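You operate a simulated robot arm through the tools that you are given. There is no shell and no other tool. Be economical: measure what you need, move in short steps, check, and stop when the job is done.

Carry out the task below with a simulated two-armed robot. There is one attempt and no reset: what you move stays moved.

TASK
Wipe up the spill on the top of the drill bench with the red rag and put it back.

Only the result counts: the job must be done as asked and must still hold three seconds after the hand-in. Knocking over, shifting, dropping, spilling or breaking anything else fails it.

THE ROBOT
Two 7-joint arms with two-finger parallel grippers on one trunk, on a base that drives. Base frame: it is fixed to the floor where the robot stands at the start and does not move with it; the origin is under the middle of the robot, x ahead of it, y to its left, z up; the surface under the hand at the start is at about z = 0.9. Units: m, rad, N and s.
The left shoulder is at the start at [0.07, 0.163, 1.27], the right one opposite. With the tool pointing down near the work surface each hand reaches from about 0.38 to 0.88 m from the robot's upright axis, wherever it stands, measured 20 degrees to its own side. Payload 3.43 kg a hand.
The tool frame of a hand sits at the grasp point between the pads (the TCP): z along the fingers, y along the line on which they close. The tips reach 0.034 m beyond it. Largest opening 0.128 m; finger width 0.024, thickness 0.012; the body of the gripper, 0.048 by 0.13 m, starts 0.096 m behind the TCP.
Orientation is that of the tool frame in the base frame, as a unit quaternion [w, x, y, z]. With the fingers straight down and closing along the base's y, the tool's x points along the base's -x, its y along +y and its z along -z.

THE INTERFACE
- The arms move only by the tool apply_moves. It takes "left_motion", "right_motion" or both (then of equal length, played together; a hand with none holds still); each is a list of rows, each a list of 3 entries, a list of its own where there are three numbers: the shift along the tool's x, y, z in m, then the turn, a rotation vector about the tool's x, y, z in rad, then the opening, from 0 (shut) to 1 (fully open). In form: [[[dx, dy, dz], [wx, wy, wz], gripper], ...]. A call has 1 to 10 rows; each row shifts and turns the commanded pose from where the row before left it, along the tool's axes as they then stand. Each row takes 0.2 s and may step no farther than 0.05 m and 0.15 rad from the row before; otherwise, or with a gripper value out of range, the whole call is refused. A pose out of reach is approached as far as the arm can. The call stops where the force on the tool passes 40 N (or 10 N more than at its start, if that is more) or the arm is blocked; 0.2 s more then pass. The fingers move at their own pace (about 0.153 m/s each) and stop on an object; they squeeze with about 43 N. The grip force told is the motor's: it shows also when the fingers shut on nothing. Time passes only in rows, and 0.2 s behind the last, so rows that do not move let the fingers close. The reply holds the time, the measured pose of the TCP, the force on the tool along the base axes, the opening and the grip force, in the units named above and with some noise, with the torque about the TCP (base axes, N m) and any sound that the robot's microphone picked up.
- Cameras (640 x 400 px; columns grow to the right, rows downward): "scene" is now at [0.1318, 0.0009, 1.4795]; the picture's right is [0.02, -1.00, 0.00], its down [-0.73, -0.02, -0.68] and it looks along [0.68, 0.02, -0.73] (base axes); focal length 279 px, centre (320, 200). "left" rides on the left gripper at [0.076, 0.011, -0.16] in its tool frame; the picture's right is [-0.15, 0.99, 0.00], its down [-0.88, -0.13, -0.46] and it looks along [-0.45, -0.07, 0.89] (tool axes); focal length 234 px, centre (320, 200). "right" rides on the right gripper at [0.076, -0.011, -0.16] in its tool frame; the picture's right is [0.15, 0.99, 0.00], its down [-0.88, 0.13, -0.46] and it looks along [-0.45, 0.07, 0.89] (tool axes); focal length 234 px, centre (320, 200). There is no depth. A picture from a camera that has moved, and an enlarged one, comes with that camera's place and axes in the base frame and with its lens.
- snapshot(camera): a new picture of that camera. It takes no simulated time.
- slide_trunk(by): slides the trunk up (or, below 0, down) by that many m; the arms and the scene camera ride with it, the base frame stays. It gives what a move gives, with no picture.
- base_move(legs): drives the robot by 1 to 6 legs, each [ahead, left, turn to the left] in m, m and rad, along the robot's own axes; the way and the turn of a leg run together, so that a leg with both is an arc; at most 1.5 m and 3.142 rad a leg. The arms and the cameras ride along, it lands a little off, and it stops where it bumps. It gives what a move gives.
- turn_head(pan, tilt): turns the head with the scene camera to pan (to the left, within 1.501 rad either way) and tilt (down, from -0.506 to 1.204), counted from straight ahead of the robot. It gives what a move gives.
- inspect(camera, box): a new picture of the part [left, top, right, bottom] of that camera's present view, enlarged. It takes no simulated time.
- close_job(): hands the job in; it is judged then, once.

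Work in short steps. Places have to be worked out from the pictures, the camera data and where the tool is seen: move nearer, look again, correct. Check each grasp and each placing, and mend what went wrong. You have 120 turns and 92 pictures in all, those below and enlarged ones among them. Open the grippers and draw the arms clear of the work before you hand the job in, unless the task says otherwise; then end with one line.

The tools are called after "Emit:" as a command line: name --argument value ..., lists and objects as JSON in quotes. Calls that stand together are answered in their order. apply_moves: Moves the arms, as the interface text tells. Its arguments: {"type":"object","properties":{"left_motion":{"type":"array","items":{"type":"array"}},"right_motion":{"type":"array","items":{"type":"array"}}},"required":[]} The other tools are called the same way: slide_trunk (by) slides the trunk up or down; base_move (legs) drives the base; turn_head (pan, tilt) turns the head that bears the scene camera; snapshot (camera) takes a picture; inspect (camera, box) takes an enlarged picture of a part of a camera's view; close_job () hands the job in.

At the start:

```text
time_s: 0.0
left_ee_pos: [0.4251, 0.1184, 1.1896]
left_tool_rot: [0.0, -0.001, 1.0, 0.0]
left_contact_force: [0.0, -1.0, 0.7]
left_torque: [-0.02, -0.02, 0.01]
left_finger_gap: 0.1281
left_finger_force: 0.1
right_ee_pos: [0.4525, -0.2602, 1.0867]
right_tool_rot: [0.0, 0.0, 1.0, 0.0]
right_contact_force: [-0.6, 0.6, 0.0]
right_torque: [-0.01, -0.03, 0.0]
right_finger_gap: 0.1281
right_finger_force: 0.0
trunk travel left (down, up): [-0.75, 0.19]
robot x, y, heading: [0.0005, -0.0018, 0.004]
head pan, tilt: [0.024, 0.822]
```

scene: 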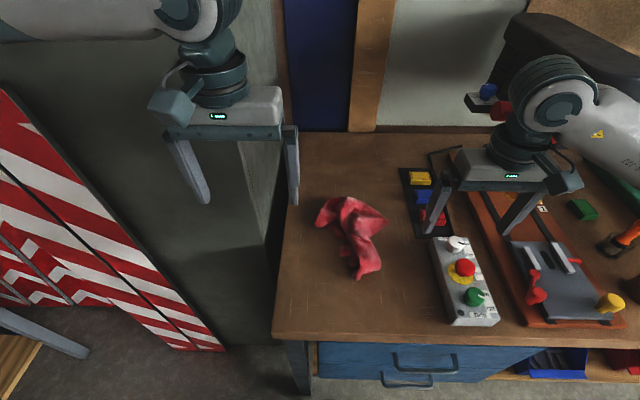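
right: 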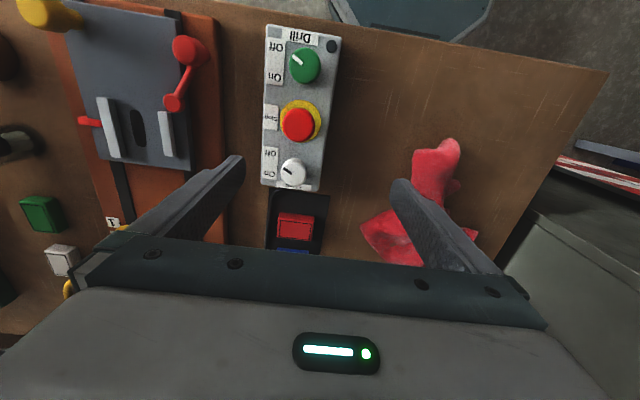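
left: 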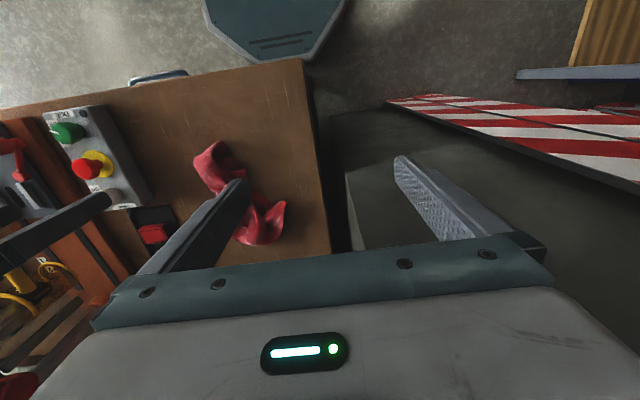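

The rag is on the bench in front of me; no spill is visible yet. I look around with the head.

Emit:
turn_head --pan -0.6 --tilt 0.6

Emit:
snapshot --camera "scene"

Emit:
turn_head --pan 0.9 --tilt 0.6

Emit:
snapshot --camera "scene"

Emit:
turn_head --pan 0.0 --tilt 0.2

Emit:
snapshot --camera "scene"

```text
time_s: 1.0
left_ee_pos: [0.4258, 0.1182, 1.1899]
left_tool_rot: [0.0, 0.0, 1.0, 0.0]
left_contact_force: [0.2, 0.7, 0.2]
left_torque: [-0.01, -0.01, -0.04]
left_finger_gap: 0.1278
left_finger_force: 0.1
right_ee_pos: [0.4519, -0.2602, 1.0874]
right_tool_rot: [0.001, 0.0, 1.0, 0.0]
right_contact_force: [0.8, 0.7, 0.6]
right_torque: [0.03, -0.02, -0.02]
right_finger_gap: 0.1282
right_finger_force: 0.0
trunk travel left (down, up): [-0.75, 0.19]
robot x, y, heading: [-0.0025, 0.0023, 0.001]
head pan, tilt: [-0.6, 0.6]
```

```text
88 pictures are left
camera scene: at [0.1252, -0.0509, 1.4982], right [-0.56, -0.83, 0.0], down [-0.47, 0.32, -0.82], along [0.68, -0.47, -0.57], focal length 279 px, centre (320, 200)
```

scene: 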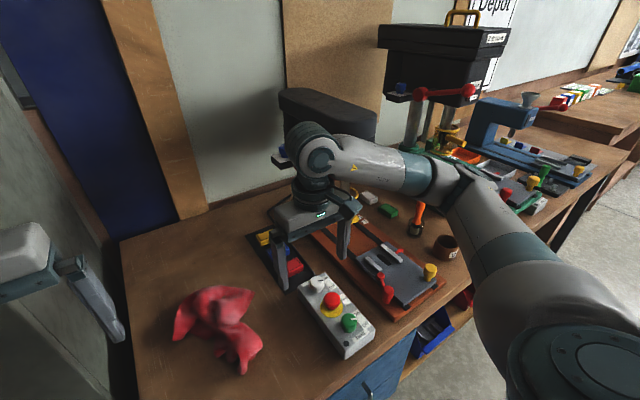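

```text
time_s: 2.6
left_ee_pos: [0.4245, 0.1187, 1.1891]
left_tool_rot: [0.0, 0.0, 1.0, 0.0]
left_contact_force: [0.1, 0.1, -0.1]
left_torque: [-0.01, -0.05, 0.02]
left_finger_gap: 0.1279
left_finger_force: 0.0
right_ee_pos: [0.4517, -0.2592, 1.0869]
right_tool_rot: [0.0, 0.0, 1.0, 0.0]
right_contact_force: [0.3, -0.7, -0.1]
right_torque: [0.04, 0.03, 0.02]
right_finger_gap: 0.1278
right_finger_force: 0.0
trunk travel left (down, up): [-0.75, 0.19]
robot x, y, heading: [-0.0011, 0.0014, -0.002]
head pan, tilt: [0.901, 0.6]
```

```text
87 pictures are left
camera scene: at [0.1072, 0.0682, 1.4982], right [0.78, -0.62, 0.0], down [-0.35, -0.44, -0.82], along [0.51, 0.65, -0.57], focal length 279 px, centre (320, 200)
```

scene: 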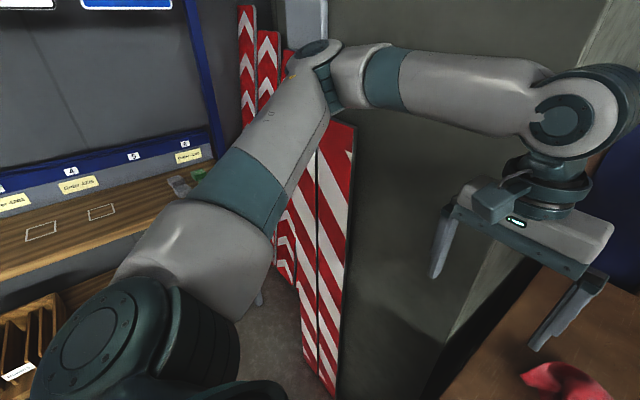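

```text
time_s: 3.8
left_ee_pos: [0.4252, 0.1178, 1.1893]
left_tool_rot: [0.0, -0.001, 1.0, 0.0]
left_contact_force: [0.0, 0.6, 0.0]
left_torque: [0.02, 0.02, 0.02]
left_finger_gap: 0.1281
left_finger_force: 0.0
right_ee_pos: [0.4516, -0.2608, 1.087]
right_tool_rot: [0.001, 0.0, 1.0, 0.0]
right_contact_force: [0.2, 0.1, -0.2]
right_torque: [-0.01, 0.0, 0.0]
right_finger_gap: 0.1284
right_finger_force: 0.1
trunk travel left (down, up): [-0.75, 0.19]
robot x, y, heading: [-0.001, -0.005, 0.002]
head pan, tilt: [0.0, 0.201]
```

```text
86 pictures are left
camera scene: at [0.1455, -0.001, 1.5349], right [0.0, -1.0, 0.0], down [-0.2, 0.0, -0.98], along [0.98, 0.0, -0.2], focal length 279 px, centre (320, 200)
```

scene: 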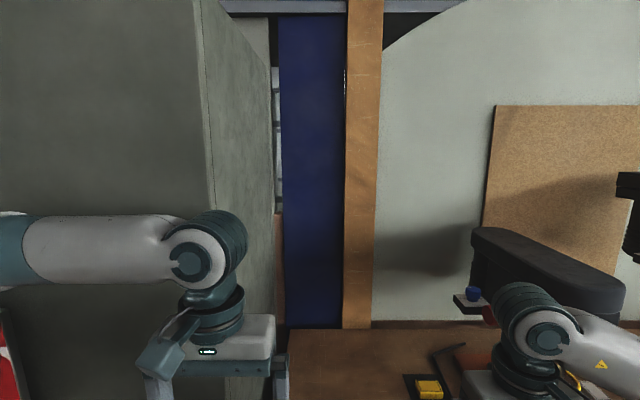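

I look further right and left for other benches and the spill.

Emit:
turn_head --pan -1.2 --tilt 0.4

Emit:
snapshot --camera "scene"

Emit:
turn_head --pan 1.5 --tilt 0.4

Emit:
snapshot --camera "scene"

Emit:
turn_head --pan -0.5 --tilt 0.8

Emit:
inspect --camera "scene" --box '[100, 0, 640, 340]'

```text
time_s: 5.2
left_ee_pos: [0.4245, 0.1182, 1.1901]
left_tool_rot: [-0.001, -0.001, 1.0, -0.001]
left_contact_force: [0.1, -1.0, 0.1]
left_torque: [-0.02, -0.02, -0.01]
left_finger_gap: 0.1279
left_finger_force: 0.0
right_ee_pos: [0.4514, -0.26, 1.0873]
right_tool_rot: [0.0, 0.0, 1.0, 0.0]
right_contact_force: [-0.6, 0.6, 0.3]
right_torque: [-0.01, 0.03, 0.06]
right_finger_gap: 0.1281
right_finger_force: 0.0
trunk travel left (down, up): [-0.75, 0.19]
robot x, y, heading: [0.0004, 0.0028, -0.001]
head pan, tilt: [-1.201, 0.4]
```

```text
85 pictures are left
camera scene: at [0.0858, -0.0874, 1.5165], right [-0.93, -0.36, 0.0], down [-0.14, 0.36, -0.92], along [0.33, -0.86, -0.39], focal length 279 px, centre (320, 200)
```

scene: 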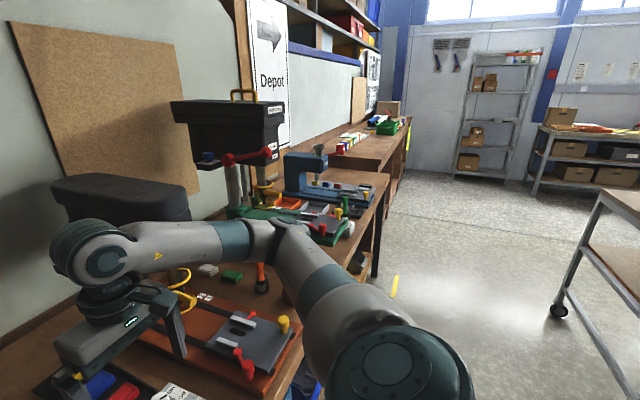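

```text
time_s: 7.6
left_ee_pos: [0.4242, 0.1183, 1.1892]
left_tool_rot: [-0.001, -0.001, 1.0, -0.001]
left_contact_force: [-0.7, -0.4, -0.5]
left_torque: [-0.01, -0.02, 0.04]
left_finger_gap: 0.128
left_finger_force: 0.0
right_ee_pos: [0.4515, -0.2601, 1.088]
right_tool_rot: [0.0, 0.0, 1.0, 0.0]
right_contact_force: [-0.1, 1.4, -0.2]
right_torque: [-0.01, -0.03, 0.01]
right_finger_gap: 0.1281
right_finger_force: 0.0
trunk travel left (down, up): [-0.75, 0.19]
robot x, y, heading: [-0.003, 0.0008, 0.002]
head pan, tilt: [1.499, 0.4]
```

```text
84 pictures are left
camera scene: at [0.0589, 0.0913, 1.5165], right [1.0, -0.07, 0.0], down [-0.03, -0.39, -0.92], along [0.07, 0.92, -0.39], focal length 279 px, centre (320, 200)
```

scene: 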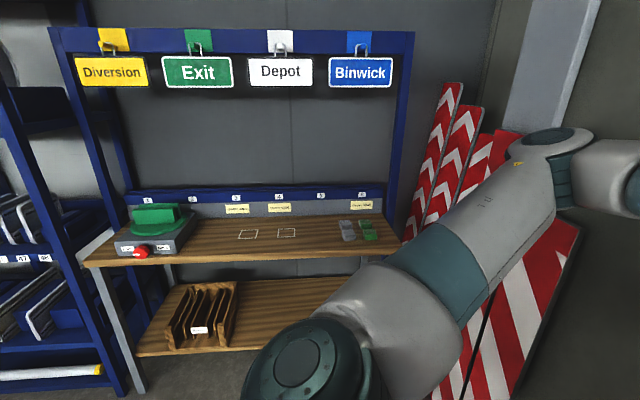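

```text
time_s: 9.6
left_ee_pos: [0.4259, 0.1201, 1.1897]
left_tool_rot: [0.0, -0.001, 1.0, 0.0]
left_contact_force: [0.5, 0.1, 0.8]
left_torque: [0.02, 0.01, 0.0]
left_finger_gap: 0.1284
left_finger_force: 0.1
right_ee_pos: [0.4514, -0.2605, 1.0876]
right_tool_rot: [0.001, 0.0, 1.0, 0.001]
right_contact_force: [0.4, -0.8, -0.1]
right_torque: [0.0, -0.02, 0.02]
right_finger_gap: 0.128
right_finger_force: 0.0
trunk travel left (down, up): [-0.75, 0.19]
robot x, y, heading: [0.0004, 0.0011, 0.002]
head pan, tilt: [-0.499, 0.799]
```

```text
1.18 times, centred on (370, 170) of scene
camera zoom: at [0.1231, -0.0396, 1.4813], right [-0.48, -0.88, 0.0], down [-0.63, 0.34, -0.7], along [0.61, -0.33, -0.72], focal length 328 px, centre (261, 235)
```

zoom: 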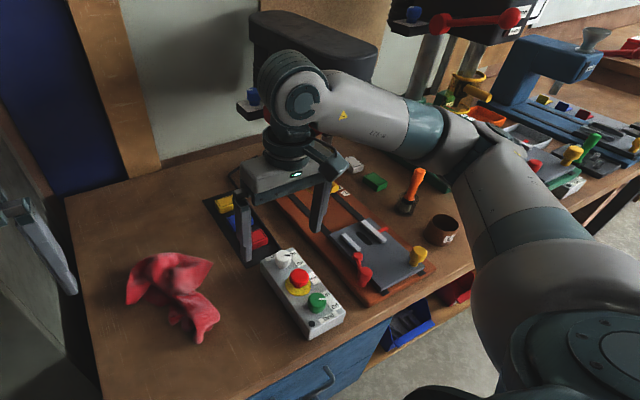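

No obvious spill; I enlarge parts of the bench.

Emit:
inspect --camera "scene" --box '[360, 0, 640, 175]'

Emit:
inspect --camera "scene" --box '[140, 130, 460, 330]'

Emit:
snapshot --camera "right"

```text
2.29 times, centred on (500, 88) of scene
camera zoom: at [0.1231, -0.0396, 1.4813], right [-0.48, -0.88, 0.0], down [-0.63, 0.34, -0.7], along [0.61, -0.33, -0.72], focal length 638 px, centre (-91, 457)
```

zoom: 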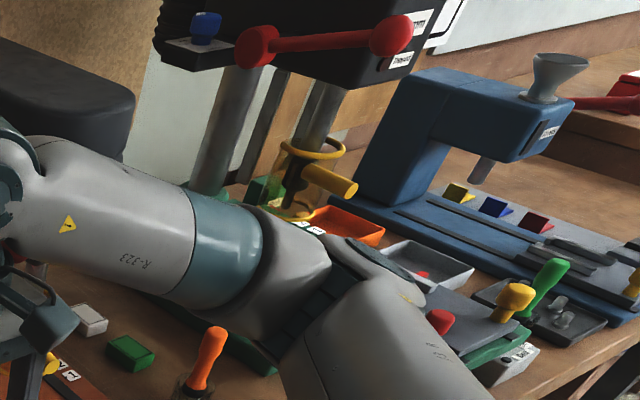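

```text
2.00 times, centred on (300, 230) of scene
camera zoom: at [0.1231, -0.0396, 1.4813], right [-0.48, -0.88, 0.0], down [-0.63, 0.34, -0.7], along [0.61, -0.33, -0.72], focal length 558 px, centre (360, 140)
```

zoom: 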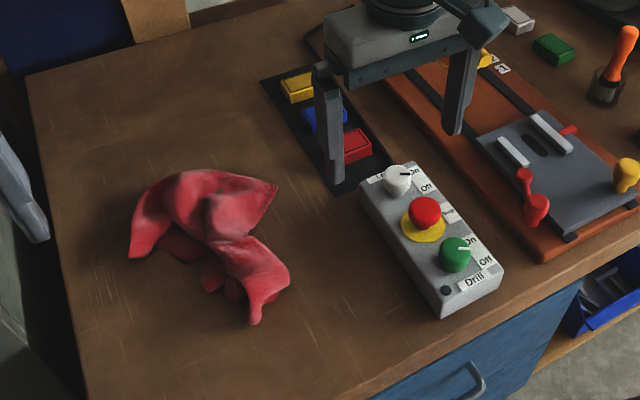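

```text
80 pictures are left
camera right: at [0.3762, -0.2718, 1.2471], right [-0.15, 0.99, 0.0], down [0.88, 0.13, 0.46], along [0.45, 0.07, -0.89], focal length 234 px, centre (320, 200)
```

right: 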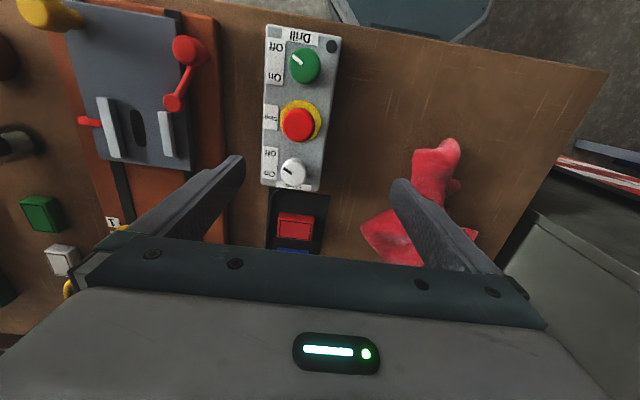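

The right arm hides much of the back of the bench. I lift the right hand up and to the left to clear the view.

Emit:
apply_moves --right_motion '[[[0, 0, -0.05], [0, 0, 0], 1], [[0, 0, -0.05], [0, 0, 0], 1], [[0, 0, -0.05], [0, 0, 0], 1], [[0.03, -0.03, -0.04], [0, 0, 0], 1], [[0.03, -0.04, -0.02], [0, 0, 0], 1], [[0.02, -0.045, 0], [0, 0, 0], 1]]'

Emit:
snapshot --camera "scene"

Emit:
snapshot --camera "right"

```text
refused: row 4 steps farther than a row can; nothing moved
```

```text
79 pictures are left
camera scene: at [0.1231, -0.0396, 1.4813], right [-0.48, -0.88, 0.0], down [-0.63, 0.34, -0.7], along [0.61, -0.33, -0.72], focal length 279 px, centre (320, 200)
```

scene: 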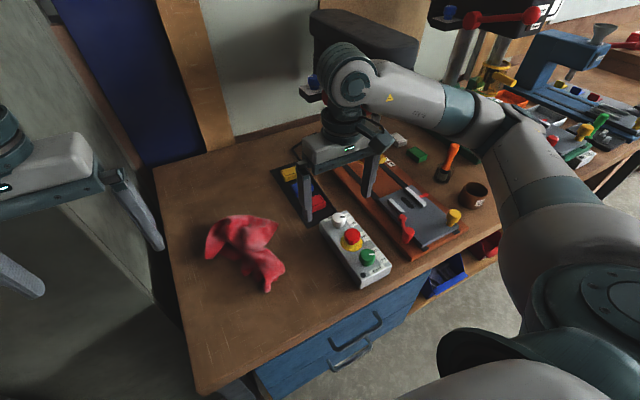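

```text
78 pictures are left
camera right: at [0.3762, -0.2718, 1.2471], right [-0.15, 0.99, 0.0], down [0.88, 0.13, 0.46], along [0.45, 0.07, -0.89], focal length 234 px, centre (320, 200)
```

right: 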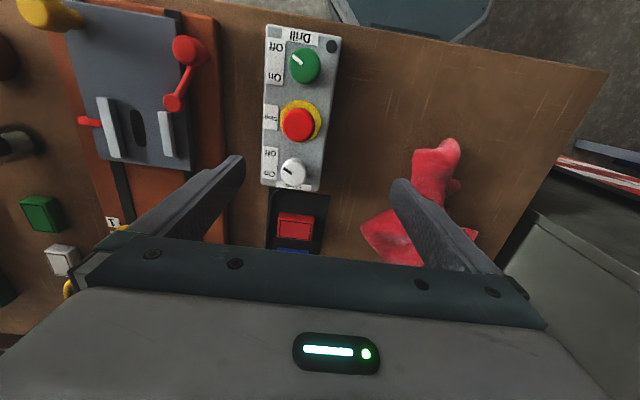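

The row was too long; I retry in legal steps (up, then back).

Emit:
apply_moves --right_motion '[[[0, 0, -0.05], [0, 0, 0], 1], [[0, 0, -0.05], [0, 0, 0], 1], [[0, 0, -0.05], [0, 0, 0], 1], [[0.02, 0, -0.04], [0, 0, 0], 1], [[0.05, 0, 0], [0, 0, 0], 1]]'

Emit:
snapshot --camera "scene"

Emit:
snapshot --camera "right"

```text
time_s: 10.8
left_ee_pos: [0.4234, 0.1177, 1.191]
left_tool_rot: [0.002, 0.0, 1.0, -0.001]
left_contact_force: [0.0, 0.5, -0.3]
left_torque: [0.02, 0.0, 0.0]
left_finger_gap: 0.128
left_finger_force: 0.1
right_ee_pos: [0.3809, -0.2613, 1.2789]
right_tool_rot: [0.0, 0.0, 1.0, 0.001]
right_contact_force: [-0.4, -0.5, 1.0]
right_torque: [0.07, -0.01, 0.0]
right_finger_gap: 0.1279
right_finger_force: 0.1
trunk travel left (down, up): [-0.75, 0.19]
robot x, y, heading: [0.0002, 0.0006, 0.006]
head pan, tilt: [-0.499, 0.799]
```

```text
77 pictures are left
camera scene: at [0.1214, -0.0406, 1.4815], right [-0.48, -0.88, 0.0], down [-0.63, 0.34, -0.7], along [0.61, -0.33, -0.72], focal length 279 px, centre (320, 200)
```

scene: 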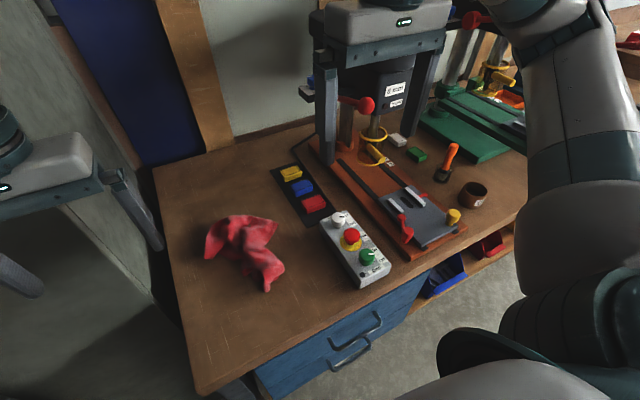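

```text
76 pictures are left
camera right: at [0.3045, -0.2736, 1.4386], right [-0.15, 0.99, 0.0], down [0.88, 0.13, 0.46], along [0.45, 0.07, -0.89], focal length 234 px, centre (320, 200)
```

right: 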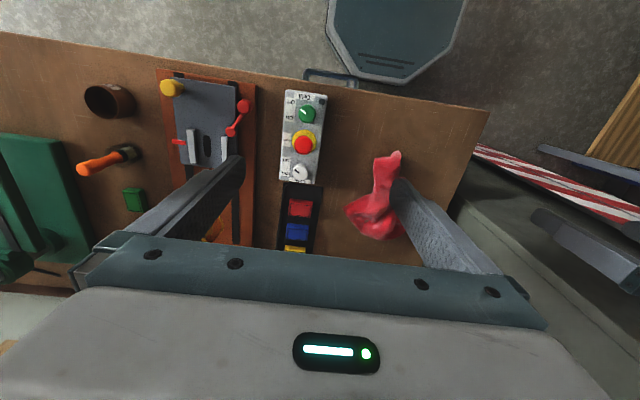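

Orange machine is a press on this bench; I read the labels and look at the bench's right part.

Emit:
inspect --camera "scene" --box '[290, 70, 530, 220]'

Emit:
turn_head --pan -1.0 --tilt 0.6

Emit:
snapshot --camera "scene"

```text
2.67 times, centred on (410, 145) of scene
camera zoom: at [0.1214, -0.0406, 1.4815], right [-0.48, -0.88, 0.0], down [-0.63, 0.34, -0.7], along [0.61, -0.33, -0.72], focal length 744 px, centre (80, 347)
```

zoom: 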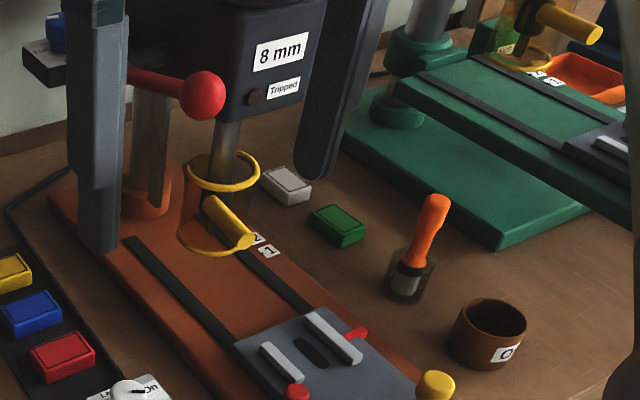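

```text
time_s: 11.7
left_ee_pos: [0.4254, 0.1183, 1.1897]
left_tool_rot: [-0.001, -0.001, 1.0, -0.002]
left_contact_force: [0.3, 0.4, -0.2]
left_torque: [-0.02, 0.04, -0.04]
left_finger_gap: 0.128
left_finger_force: 0.0
right_ee_pos: [0.3824, -0.2597, 1.2781]
right_tool_rot: [0.001, 0.0, 1.0, 0.0]
right_contact_force: [-0.2, 0.4, 1.3]
right_torque: [0.02, -0.01, 0.01]
right_finger_gap: 0.128
right_finger_force: 0.0
trunk travel left (down, up): [-0.75, 0.19]
robot x, y, heading: [0.001, -0.0004, -0.003]
head pan, tilt: [-1.0, 0.6]
```

```text
74 pictures are left
camera scene: at [0.1001, -0.0752, 1.4982], right [-0.84, -0.54, 0.0], down [-0.31, 0.48, -0.82], along [0.45, -0.69, -0.57], focal length 279 px, centre (320, 200)
```

scene: 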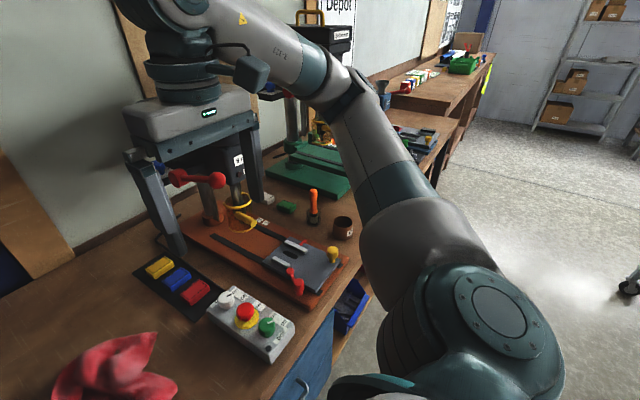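

No spill on the near part; the bench continues to the right behind my arm. I back off slightly and drive right to look.

Emit:
base_move --legs '[[-0.12, 0, 0], [0, -0.6, 0]]'

Emit:
turn_head --pan 0.1 --tilt 0.6

Emit:
snapshot --camera "scene"

Emit:
turn_head --pan -0.9 --tilt 0.6

Emit:
snapshot --camera "scene"

```text
time_s: 15.9
left_ee_pos: [0.3024, -0.4792, 1.1894]
left_tool_rot: [0.001, 0.002, 1.0, -0.001]
left_contact_force: [-0.2, 0.0, -0.6]
left_torque: [-0.05, -0.01, 0.01]
left_finger_gap: 0.128
left_finger_force: 0.1
right_ee_pos: [0.2574, -0.8578, 1.2784]
right_tool_rot: [0.0, 0.004, 1.0, 0.0]
right_contact_force: [-0.1, 0.2, 0.2]
right_torque: [-0.04, -0.01, -0.01]
right_finger_gap: 0.1279
right_finger_force: 0.0
trunk travel left (down, up): [-0.75, 0.19]
robot x, y, heading: [-0.1239, -0.592, -0.006]
head pan, tilt: [-1.0, 0.6]
```

```text
time_s: 17.2
left_ee_pos: [0.3023, -0.4793, 1.1902]
left_tool_rot: [0.0, 0.003, 1.0, 0.0]
left_contact_force: [0.1, -0.5, 0.0]
left_torque: [-0.01, 0.01, -0.02]
left_finger_gap: 0.128
left_finger_force: 0.0
right_ee_pos: [0.2562, -0.8599, 1.2776]
right_tool_rot: [0.0, 0.003, 1.0, -0.001]
right_contact_force: [0.9, 1.0, -0.6]
right_torque: [0.03, 0.03, -0.01]
right_finger_gap: 0.128
right_finger_force: 0.0
trunk travel left (down, up): [-0.75, 0.19]
robot x, y, heading: [-0.1221, -0.5949, -0.01]
head pan, tilt: [0.099, 0.6]
```

```text
73 pictures are left
camera scene: at [0.0167, -0.5891, 1.4982], right [0.09, -1.0, 0.0], down [-0.56, -0.05, -0.82], along [0.82, 0.08, -0.57], focal length 279 px, centre (320, 200)
```

scene: 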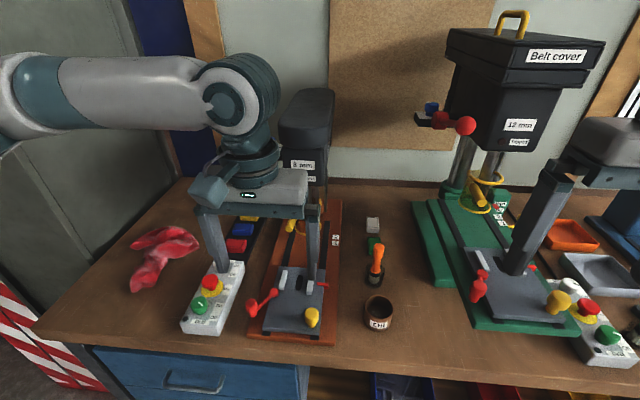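

```text
time_s: 18.5
left_ee_pos: [0.3017, -0.4782, 1.1895]
left_tool_rot: [0.0, 0.003, 1.0, 0.0]
left_contact_force: [-0.6, 0.6, -0.4]
left_torque: [-0.01, -0.04, -0.02]
left_finger_gap: 0.1281
left_finger_force: 0.1
right_ee_pos: [0.2562, -0.859, 1.2767]
right_tool_rot: [0.0, 0.004, 1.0, 0.0]
right_contact_force: [-0.5, 0.7, 0.1]
right_torque: [0.02, 0.01, -0.01]
right_finger_gap: 0.1279
right_finger_force: 0.1
trunk travel left (down, up): [-0.75, 0.19]
robot x, y, heading: [-0.1219, -0.5931, -0.006]
head pan, tilt: [-0.901, 0.6]
```

```text
72 pictures are left
camera scene: at [-0.0168, -0.6666, 1.4982], right [-0.79, -0.62, 0.0], down [-0.35, 0.44, -0.82], along [0.51, -0.65, -0.57], focal length 279 px, centre (320, 200)
```

scene: 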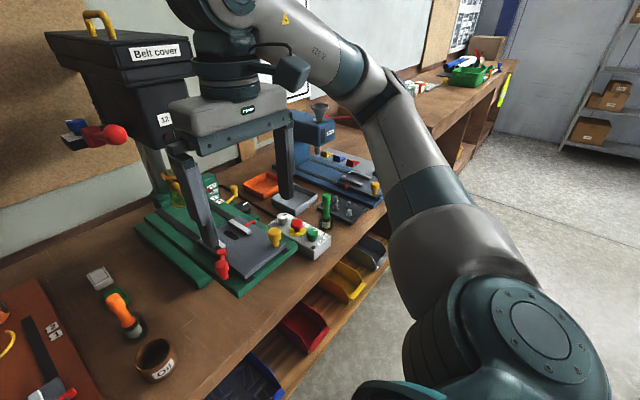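

Drill bench has two drills. I enlarge the top around the oil cup and between the machines to find the spill.

Emit:
turn_head --pan 0.0 --tilt 0.8

Emit:
inspect --camera "scene" --box '[0, 50, 400, 300]'

Emit:
inspect --camera "scene" --box '[300, 50, 640, 262]'

```text
time_s: 19.7
left_ee_pos: [0.3021, -0.4794, 1.1884]
left_tool_rot: [0.0, 0.002, 1.0, 0.0]
left_contact_force: [0.4, 0.1, 0.5]
left_torque: [-0.02, 0.01, 0.01]
left_finger_gap: 0.1281
left_finger_force: 0.1
right_ee_pos: [0.2553, -0.8594, 1.2781]
right_tool_rot: [0.0, 0.003, 1.0, 0.001]
right_contact_force: [0.6, -0.8, 0.0]
right_torque: [-0.01, 0.0, 0.0]
right_finger_gap: 0.1282
right_finger_force: 0.0
trunk travel left (down, up): [-0.75, 0.19]
robot x, y, heading: [-0.1236, -0.5976, -0.005]
head pan, tilt: [0.0, 0.799]
```

```text
1.60 times, centred on (200, 175) of scene
camera zoom: at [0.0094, -0.5976, 1.4814], right [-0.01, -1.0, 0.0], down [-0.72, 0.01, -0.7], along [0.7, -0.01, -0.72], focal length 447 px, centre (512, 240)
```

zoom: 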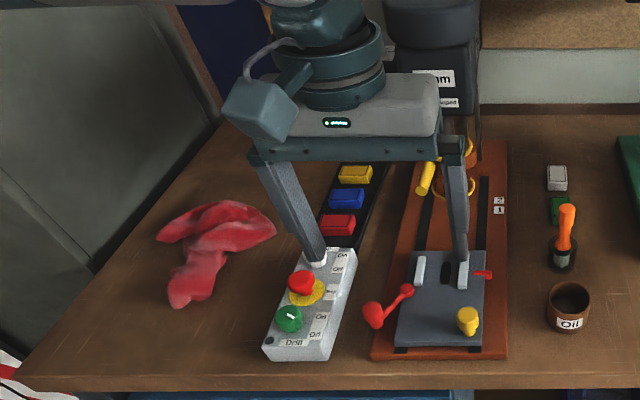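

```text
1.88 times, centred on (470, 156) of scene
camera zoom: at [0.0094, -0.5976, 1.4814], right [-0.01, -1.0, 0.0], down [-0.72, 0.01, -0.7], along [0.7, -0.01, -0.72], focal length 526 px, centre (38, 283)
```

zoom: 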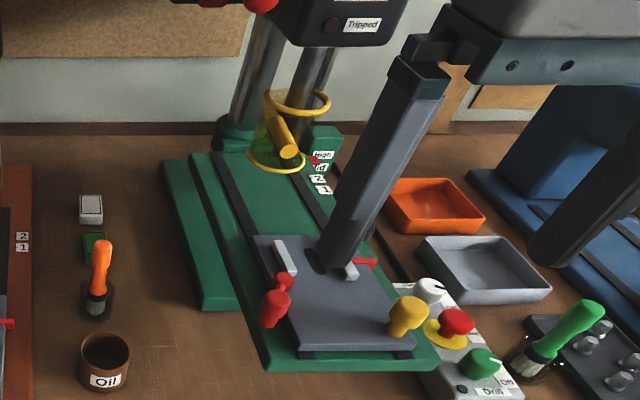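

Still no spill. I drive a bit further right to view the rest of the bench and the next one.

Emit:
base_move --legs '[[0, -0.7, 0]]'

Emit:
snapshot --camera "scene"

Emit:
turn_head --pan -0.7 --tilt 0.5

Emit:
snapshot --camera "scene"

Emit:
turn_head --pan 0.7 --tilt 0.6

Emit:
snapshot --camera "scene"

```text
time_s: 23.5
left_ee_pos: [0.3016, -1.1747, 1.1898]
left_tool_rot: [0.0, -0.005, 1.0, -0.001]
left_contact_force: [0.3, 0.0, -0.6]
left_torque: [0.02, 0.02, 0.0]
left_finger_gap: 0.1281
left_finger_force: 0.0
right_ee_pos: [0.2603, -1.5562, 1.2782]
right_tool_rot: [0.0, -0.004, 1.0, -0.001]
right_contact_force: [0.1, -0.5, 0.4]
right_torque: [0.0, -0.01, -0.01]
right_finger_gap: 0.1279
right_finger_force: 0.1
trunk travel left (down, up): [-0.75, 0.19]
robot x, y, heading: [-0.1221, -1.2968, 0.002]
head pan, tilt: [0.0, 0.799]
```

```text
69 pictures are left
camera scene: at [0.0096, -1.2976, 1.4813], right [0.01, -1.0, 0.0], down [-0.72, -0.01, -0.7], along [0.7, 0.01, -0.72], focal length 279 px, centre (320, 200)
```

scene: 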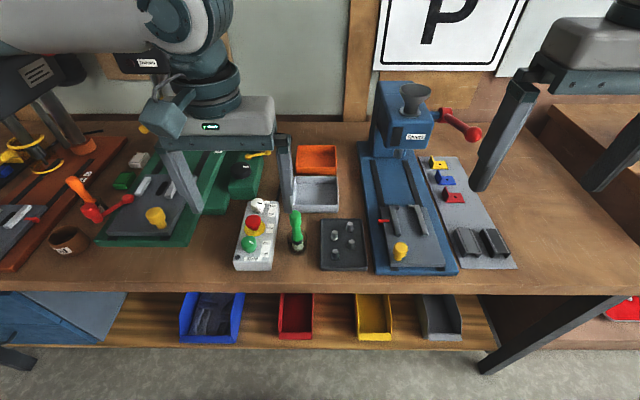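

```text
time_s: 24.6
left_ee_pos: [0.3005, -1.1753, 1.1902]
left_tool_rot: [0.0, -0.004, 1.0, -0.001]
left_contact_force: [1.3, 0.4, -0.6]
left_torque: [0.02, -0.02, 0.01]
left_finger_gap: 0.1279
left_finger_force: 0.1
right_ee_pos: [0.2607, -1.557, 1.2774]
right_tool_rot: [0.0, -0.003, 1.0, 0.0]
right_contact_force: [-0.2, 0.4, -0.4]
right_torque: [0.02, 0.01, -0.04]
right_finger_gap: 0.128
right_finger_force: 0.1
trunk travel left (down, up): [-0.75, 0.19]
robot x, y, heading: [-0.1262, -1.295, 0.005]
head pan, tilt: [-0.7, 0.499]
```

```text
68 pictures are left
camera scene: at [-0.001, -1.3566, 1.5073], right [-0.64, -0.77, 0.0], down [-0.37, 0.31, -0.88], along [0.68, -0.56, -0.48], focal length 279 px, centre (320, 200)
```

scene: 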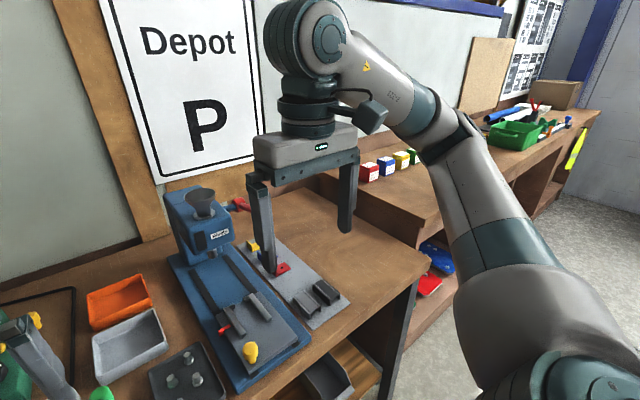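

```text
time_s: 26.1
left_ee_pos: [0.3023, -1.1768, 1.1896]
left_tool_rot: [-0.001, -0.005, 1.0, 0.0]
left_contact_force: [-0.3, -0.2, -0.2]
left_torque: [0.02, 0.04, 0.01]
left_finger_gap: 0.128
left_finger_force: 0.0
right_ee_pos: [0.2604, -1.557, 1.2768]
right_tool_rot: [0.0, -0.004, 1.0, 0.0]
right_contact_force: [0.7, 0.0, 0.0]
right_torque: [-0.02, -0.01, 0.02]
right_finger_gap: 0.1278
right_finger_force: 0.0
trunk travel left (down, up): [-0.75, 0.19]
robot x, y, heading: [-0.1218, -1.301, 0.009]
head pan, tilt: [0.7, 0.6]
```

```text
67 pictures are left
camera scene: at [-0.0038, -1.2414, 1.4982], right [0.65, -0.76, 0.0], down [-0.43, -0.37, -0.83], along [0.63, 0.54, -0.57], focal length 279 px, centre (320, 200)
```

scene: 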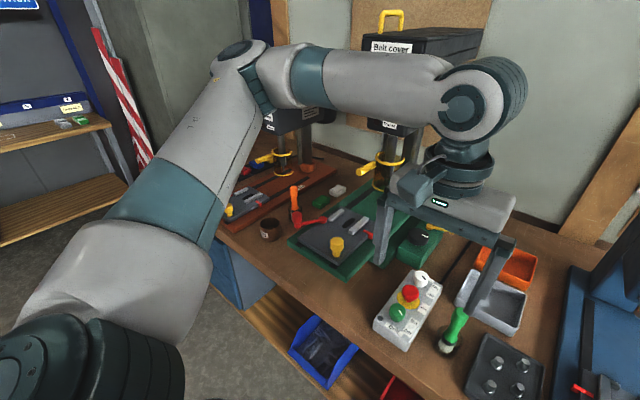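

I check the right end of the bench enlarged before returning to the rag.

Emit:
turn_head --pan -0.4 --tilt 0.7

Emit:
inspect --camera "scene" --box '[120, 60, 480, 285]'

Emit:
turn_head --pan 0.25 --tilt 0.7

Emit:
inspect --camera "scene" --box '[60, 60, 480, 320]'

```text
time_s: 27.5
left_ee_pos: [0.301, -1.176, 1.1889]
left_tool_rot: [0.0, -0.005, 1.0, 0.0]
left_contact_force: [-0.3, -0.2, -0.4]
left_torque: [-0.02, 0.02, -0.04]
left_finger_gap: 0.1281
left_finger_force: 0.1
right_ee_pos: [0.2615, -1.5565, 1.2781]
right_tool_rot: [-0.001, -0.004, 1.0, 0.0]
right_contact_force: [0.3, -0.5, 0.7]
right_torque: [0.03, 0.02, 0.01]
right_finger_gap: 0.1278
right_finger_force: 0.1
trunk travel left (down, up): [-0.75, 0.19]
robot x, y, heading: [-0.126, -1.297, 0.008]
head pan, tilt: [-0.4, 0.7]
```

```text
1.78 times, centred on (300, 172) of scene
camera zoom: at [0.0075, -1.3312, 1.4896], right [-0.38, -0.92, 0.0], down [-0.6, 0.25, -0.76], along [0.71, -0.29, -0.64], focal length 496 px, centre (356, 249)
```

zoom: 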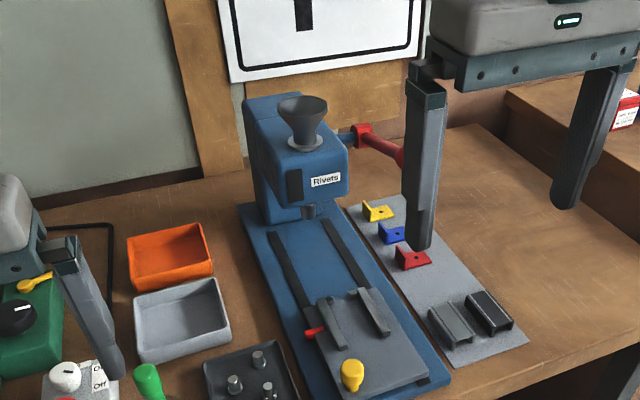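

```text
time_s: 28.5
left_ee_pos: [0.3014, -1.1757, 1.19]
left_tool_rot: [0.0, -0.004, 1.0, 0.001]
left_contact_force: [-0.3, -0.4, -0.7]
left_torque: [0.0, -0.01, 0.01]
left_finger_gap: 0.1281
left_finger_force: 0.0
right_ee_pos: [0.261, -1.5559, 1.2779]
right_tool_rot: [0.0, -0.003, 1.0, 0.0]
right_contact_force: [-0.6, 0.3, 0.9]
right_torque: [0.0, 0.01, 0.01]
right_finger_gap: 0.1281
right_finger_force: 0.0
trunk travel left (down, up): [-0.75, 0.19]
robot x, y, heading: [-0.12, -1.2983, 0.008]
head pan, tilt: [0.25, 0.7]
```

```text
1.52 times, centred on (270, 190) of scene
camera zoom: at [0.0111, -1.2773, 1.4896], right [0.25, -0.97, 0.0], down [-0.62, -0.16, -0.76], along [0.74, 0.19, -0.64], focal length 425 px, centre (396, 215)
```

zoom: 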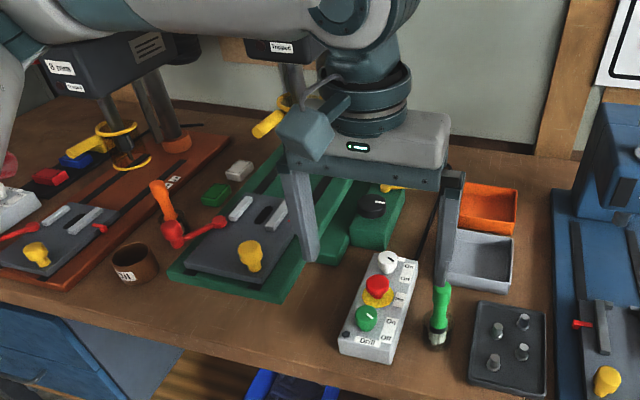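

No spill on the right part. I go back towards the rag, keeping my distance, and place myself so the left arm works there.

Emit:
base_move --legs '[[0, 1.03, 0]]'

Emit:
turn_head --pan 0.3 --tilt 0.8

Emit:
snapshot --camera "scene"

Emit:
snapshot --camera "left"

```text
time_s: 33.8
left_ee_pos: [0.2885, -0.152, 1.1905]
left_tool_rot: [0.0, -0.008, 1.0, 0.0]
left_contact_force: [0.1, 0.3, -0.5]
left_torque: [0.0, -0.02, -0.01]
left_finger_gap: 0.1281
left_finger_force: 0.0
right_ee_pos: [0.2523, -0.5335, 1.2783]
right_tool_rot: [0.0, -0.007, 1.0, 0.0]
right_contact_force: [0.1, 0.4, 0.6]
right_torque: [0.0, -0.03, 0.0]
right_finger_gap: 0.1278
right_finger_force: 0.1
trunk travel left (down, up): [-0.75, 0.19]
robot x, y, heading: [-0.1336, -0.2839, 0.014]
head pan, tilt: [0.25, 0.7]
```

```text
time_s: 34.5
left_ee_pos: [0.2886, -0.1519, 1.1898]
left_tool_rot: [0.0, -0.008, 1.0, -0.001]
left_contact_force: [-0.2, 0.5, -0.5]
left_torque: [0.0, 0.02, -0.01]
left_finger_gap: 0.1279
left_finger_force: 0.1
right_ee_pos: [0.2506, -0.5321, 1.2788]
right_tool_rot: [0.0, -0.008, 1.0, -0.001]
right_contact_force: [-0.2, 0.5, -0.2]
right_torque: [-0.01, -0.03, -0.02]
right_finger_gap: 0.1277
right_finger_force: 0.2
trunk travel left (down, up): [-0.75, 0.19]
robot x, y, heading: [-0.1339, -0.2777, 0.016]
head pan, tilt: [0.3, 0.799]
```

```text
64 pictures are left
camera scene: at [-0.0058, -0.252, 1.4814], right [0.31, -0.95, 0.0], down [-0.68, -0.22, -0.7], along [0.66, 0.22, -0.72], focal length 279 px, centre (320, 200)
```

scene: 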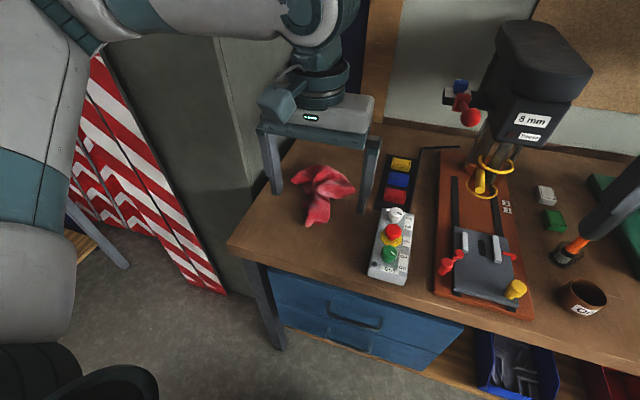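

```text
63 pictures are left
camera left: at [0.2122, -0.1412, 1.3489], right [0.13, 0.99, 0.0], down [0.88, -0.12, 0.46], along [0.45, -0.06, -0.89], focal length 234 px, centre (320, 200)
```

left: 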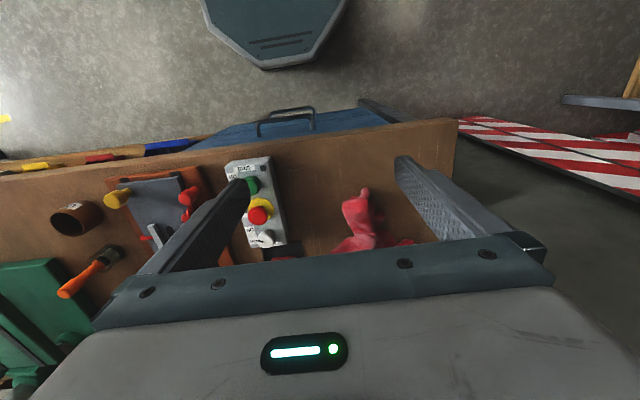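

I enlarge the rag's surroundings and the back of the bench.

Emit:
inspect --camera "scene" --box '[220, 120, 460, 290]'

Emit:
inspect --camera "scene" --box '[440, 120, 640, 320]'

```text
2.35 times, centred on (340, 205) of scene
camera zoom: at [-0.0058, -0.252, 1.4814], right [0.31, -0.95, 0.0], down [-0.68, -0.22, -0.7], along [0.66, 0.22, -0.72], focal length 657 px, centre (273, 188)
```

zoom: 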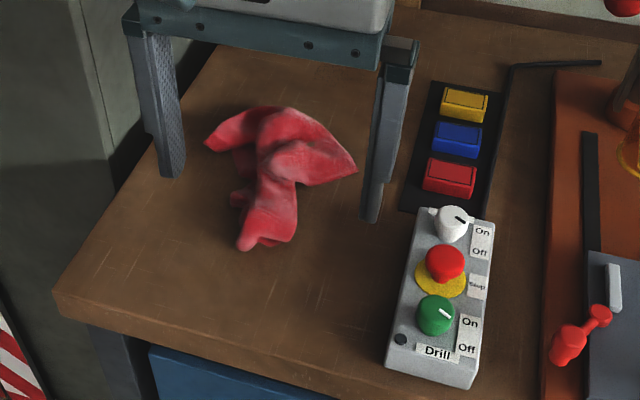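

```text
2.00 times, centred on (540, 220) of scene
camera zoom: at [-0.0058, -0.252, 1.4814], right [0.31, -0.95, 0.0], down [-0.68, -0.22, -0.7], along [0.66, 0.22, -0.72], focal length 558 px, centre (-120, 160)
```

zoom: 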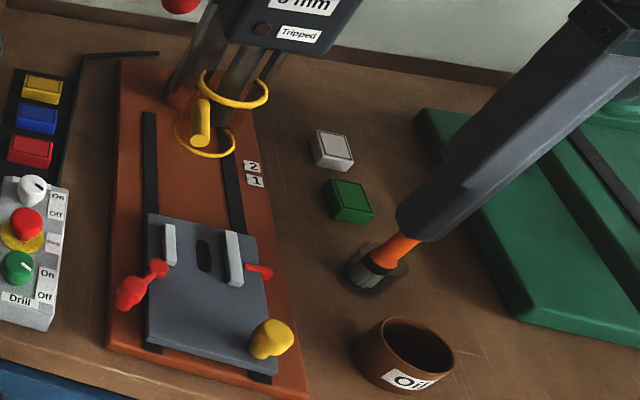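

The spill is nowhere in the open, so it may be under the rag. I bring the left hand above the rag at about (0.53, -0.08) and look.

Emit:
apply_moves --left_motion '[[[-0.045, 0.015, 0], [0, 0, 0], 1], [[-0.045, 0.015, 0], [0, 0, 0], 1], [[-0.045, 0.015, 0], [0, 0, 0], 1], [[-0.045, 0.015, 0], [0, 0, 0], 1], [[-0.045, 0.012, 0.01], [0, 0, 0], 1], [[-0.015, 0, 0.045], [0, 0, 0], 1], [[0, 0, 0.045], [0, 0, 0], 1]]'

Emit:
snapshot --camera "left"

Emit:
snapshot --camera "scene"

```text
time_s: 36.0
left_ee_pos: [0.5299, -0.0732, 1.0904]
left_tool_rot: [0.0, -0.008, 1.0, -0.001]
left_contact_force: [0.3, 0.7, -0.2]
left_torque: [0.02, 0.02, -0.01]
left_finger_gap: 0.1279
left_finger_force: 0.0
right_ee_pos: [0.251, -0.5303, 1.2781]
right_tool_rot: [0.0, -0.008, 1.0, 0.0]
right_contact_force: [-0.2, 0.3, 0.0]
right_torque: [-0.05, 0.04, 0.01]
right_finger_gap: 0.1284
right_finger_force: 0.1
trunk travel left (down, up): [-0.75, 0.19]
robot x, y, heading: [-0.1341, -0.2793, 0.015]
head pan, tilt: [0.3, 0.799]
```

```text
60 pictures are left
camera left: at [0.4536, -0.0634, 1.25], right [0.13, 0.99, 0.0], down [0.88, -0.12, 0.46], along [0.45, -0.06, -0.89], focal length 234 px, centre (320, 200)
```

left: 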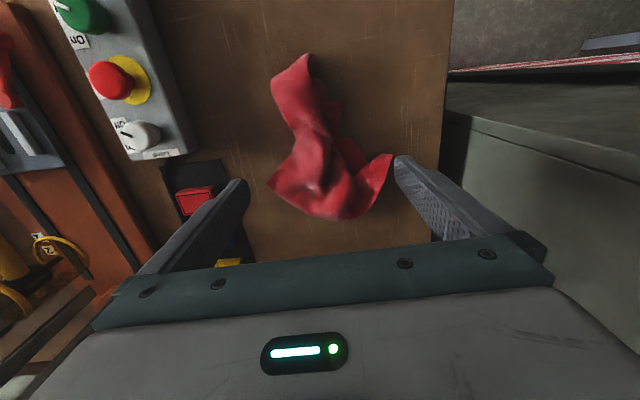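

```text
59 pictures are left
camera scene: at [-0.0049, -0.2513, 1.4813], right [0.31, -0.95, 0.0], down [-0.68, -0.22, -0.7], along [0.66, 0.22, -0.72], focal length 279 px, centre (320, 200)
```

scene: 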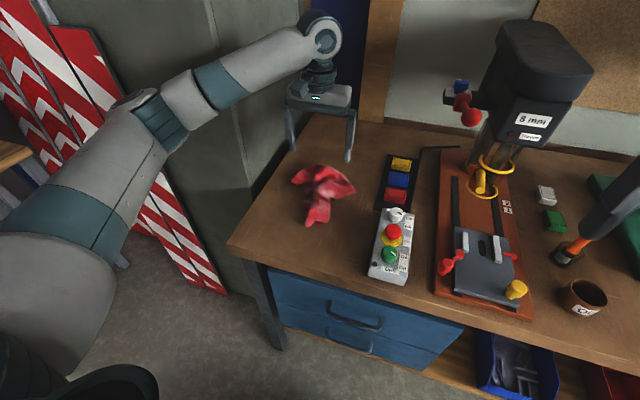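

Rag's neck is around (0.51, -0.08), spanning x 0.43–0.60. I move there and descend with open fingers to TCP z ≈ 0.95.

Emit:
apply_moves --left_motion '[[[0.015, -0.006, 0.04], [0, 0, 0], 0.85], [[0, 0, 0.045], [0, 0, 0], 0.85], [[0, 0, 0.045], [0, 0, 0], 0.85], [[0, 0, 0.01], [0, 0, 0], 0.85]]'

Emit:
snapshot --camera "left"

Emit:
inspect --camera "scene" --box '[220, 80, 460, 230]'

```text
time_s: 37.0
left_ee_pos: [0.5134, -0.0815, 0.9508]
left_tool_rot: [0.0, -0.008, 1.0, 0.001]
left_contact_force: [0.0, -0.1, 0.0]
left_torque: [-0.04, -0.01, 0.0]
left_finger_gap: 0.1085
left_finger_force: 0.0
right_ee_pos: [0.2512, -0.5324, 1.2792]
right_tool_rot: [0.0, -0.008, 1.0, 0.0]
right_contact_force: [-0.6, -0.4, 0.4]
right_torque: [0.0, -0.01, -0.02]
right_finger_gap: 0.1281
right_finger_force: 0.0
trunk travel left (down, up): [-0.75, 0.19]
robot x, y, heading: [-0.1378, -0.2738, 0.016]
head pan, tilt: [0.3, 0.799]
```

```text
58 pictures are left
camera left: at [0.4378, -0.0709, 1.1087], right [0.13, 0.99, 0.0], down [0.88, -0.12, 0.46], along [0.45, -0.06, -0.89], focal length 234 px, centre (320, 200)
```

left: 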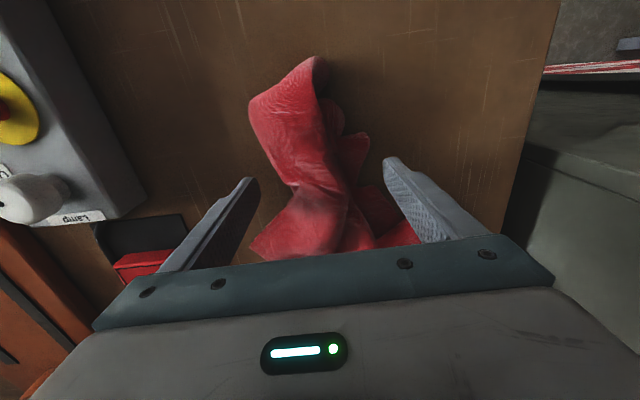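

```text
2.67 times, centred on (340, 155) of scene
camera zoom: at [-0.0059, -0.2521, 1.4814], right [0.31, -0.95, 0.0], down [-0.68, -0.22, -0.7], along [0.66, 0.22, -0.72], focal length 744 px, centre (267, 320)
```

zoom: 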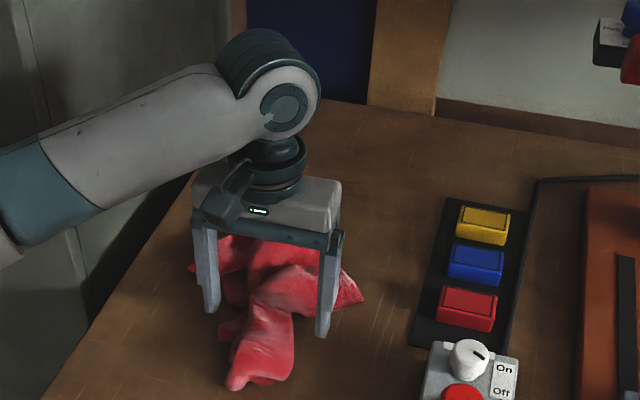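

The fingers straddle the rag. I go down 1.2 cm more and close.

Emit:
apply_moves --left_motion '[[[0, 0, 0.012], [0, 0, 0], 0.85], [[0, 0, 0], [0, 0, 0], 0], [[0, 0, 0], [0, 0, 0], 0], [[0, 0, 0], [0, 0, 0], 0], [[0, 0, 0], [0, 0, 0], 0]]'

Emit:
snapshot --camera "left"

```text
time_s: 38.2
left_ee_pos: [0.5141, -0.0812, 0.939]
left_tool_rot: [0.0, -0.008, 1.0, 0.0]
left_contact_force: [1.1, 1.6, 6.6]
left_torque: [0.05, 0.01, 0.01]
left_finger_gap: 0.0058
left_finger_force: 39.5
right_ee_pos: [0.2508, -0.5319, 1.2778]
right_tool_rot: [-0.001, -0.007, 1.0, 0.0]
right_contact_force: [0.1, 0.2, 0.0]
right_torque: [0.01, -0.01, 0.0]
right_finger_gap: 0.1279
right_finger_force: 0.1
trunk travel left (down, up): [-0.75, 0.19]
robot x, y, heading: [-0.1336, -0.2775, 0.015]
head pan, tilt: [0.3, 0.799]
```

```text
56 pictures are left
camera left: at [0.4364, -0.072, 1.098], right [0.13, 0.99, 0.0], down [0.88, -0.12, 0.46], along [0.45, -0.06, -0.89], focal length 234 px, centre (320, 200)
```

left: 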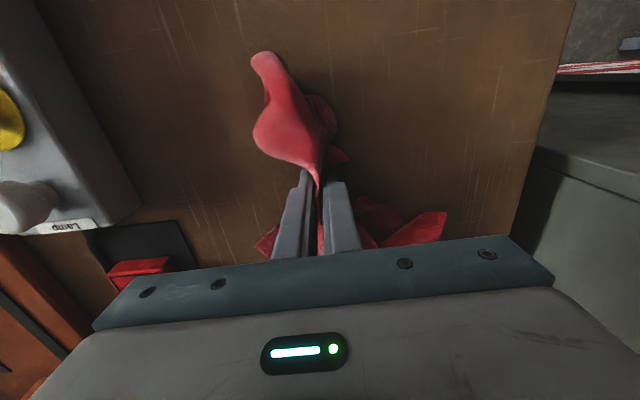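

The rag is gripped (gap 6 mm). I lift it and look beneath.

Emit:
apply_moves --left_motion '[[[0, 0, -0.04], [0, 0, 0], 0], [[0, 0, -0.05], [0, 0, 0], 0], [[0, 0, -0.05], [0, 0, 0], 0], [[0, 0, -0.05], [0, 0, 0], 0]]'

Emit:
snapshot --camera "scene"

Emit:
snapshot --camera "left"

```text
time_s: 39.2
left_ee_pos: [0.5125, -0.0825, 1.1281]
left_tool_rot: [-0.001, -0.008, 1.0, 0.0]
left_contact_force: [0.0, -0.5, -0.6]
left_torque: [0.01, 0.04, 0.03]
left_finger_gap: 0.0054
left_finger_force: 39.6
right_ee_pos: [0.2491, -0.532, 1.2782]
right_tool_rot: [0.001, -0.008, 1.0, 0.0]
right_contact_force: [-1.0, -0.3, -1.1]
right_torque: [0.02, -0.02, -0.02]
right_finger_gap: 0.128
right_finger_force: 0.2
trunk travel left (down, up): [-0.75, 0.19]
robot x, y, heading: [-0.132, -0.2766, 0.013]
head pan, tilt: [0.3, 0.799]
```

```text
55 pictures are left
camera scene: at [-0.007, -0.2529, 1.4813], right [0.31, -0.95, 0.0], down [-0.68, -0.22, -0.7], along [0.66, 0.22, -0.72], focal length 279 px, centre (320, 200)
```

scene: 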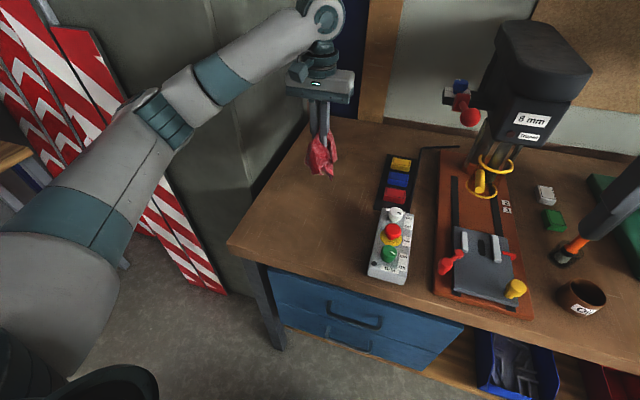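

```text
54 pictures are left
camera left: at [0.436, -0.0717, 1.2869], right [0.13, 0.99, 0.0], down [0.88, -0.12, 0.46], along [0.45, -0.06, -0.89], focal length 234 px, centre (320, 200)
```

left: 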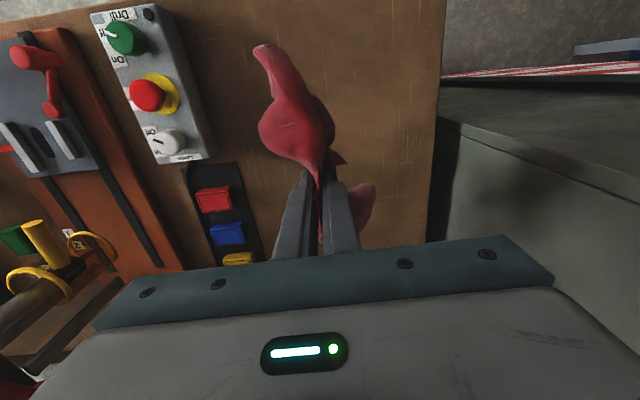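

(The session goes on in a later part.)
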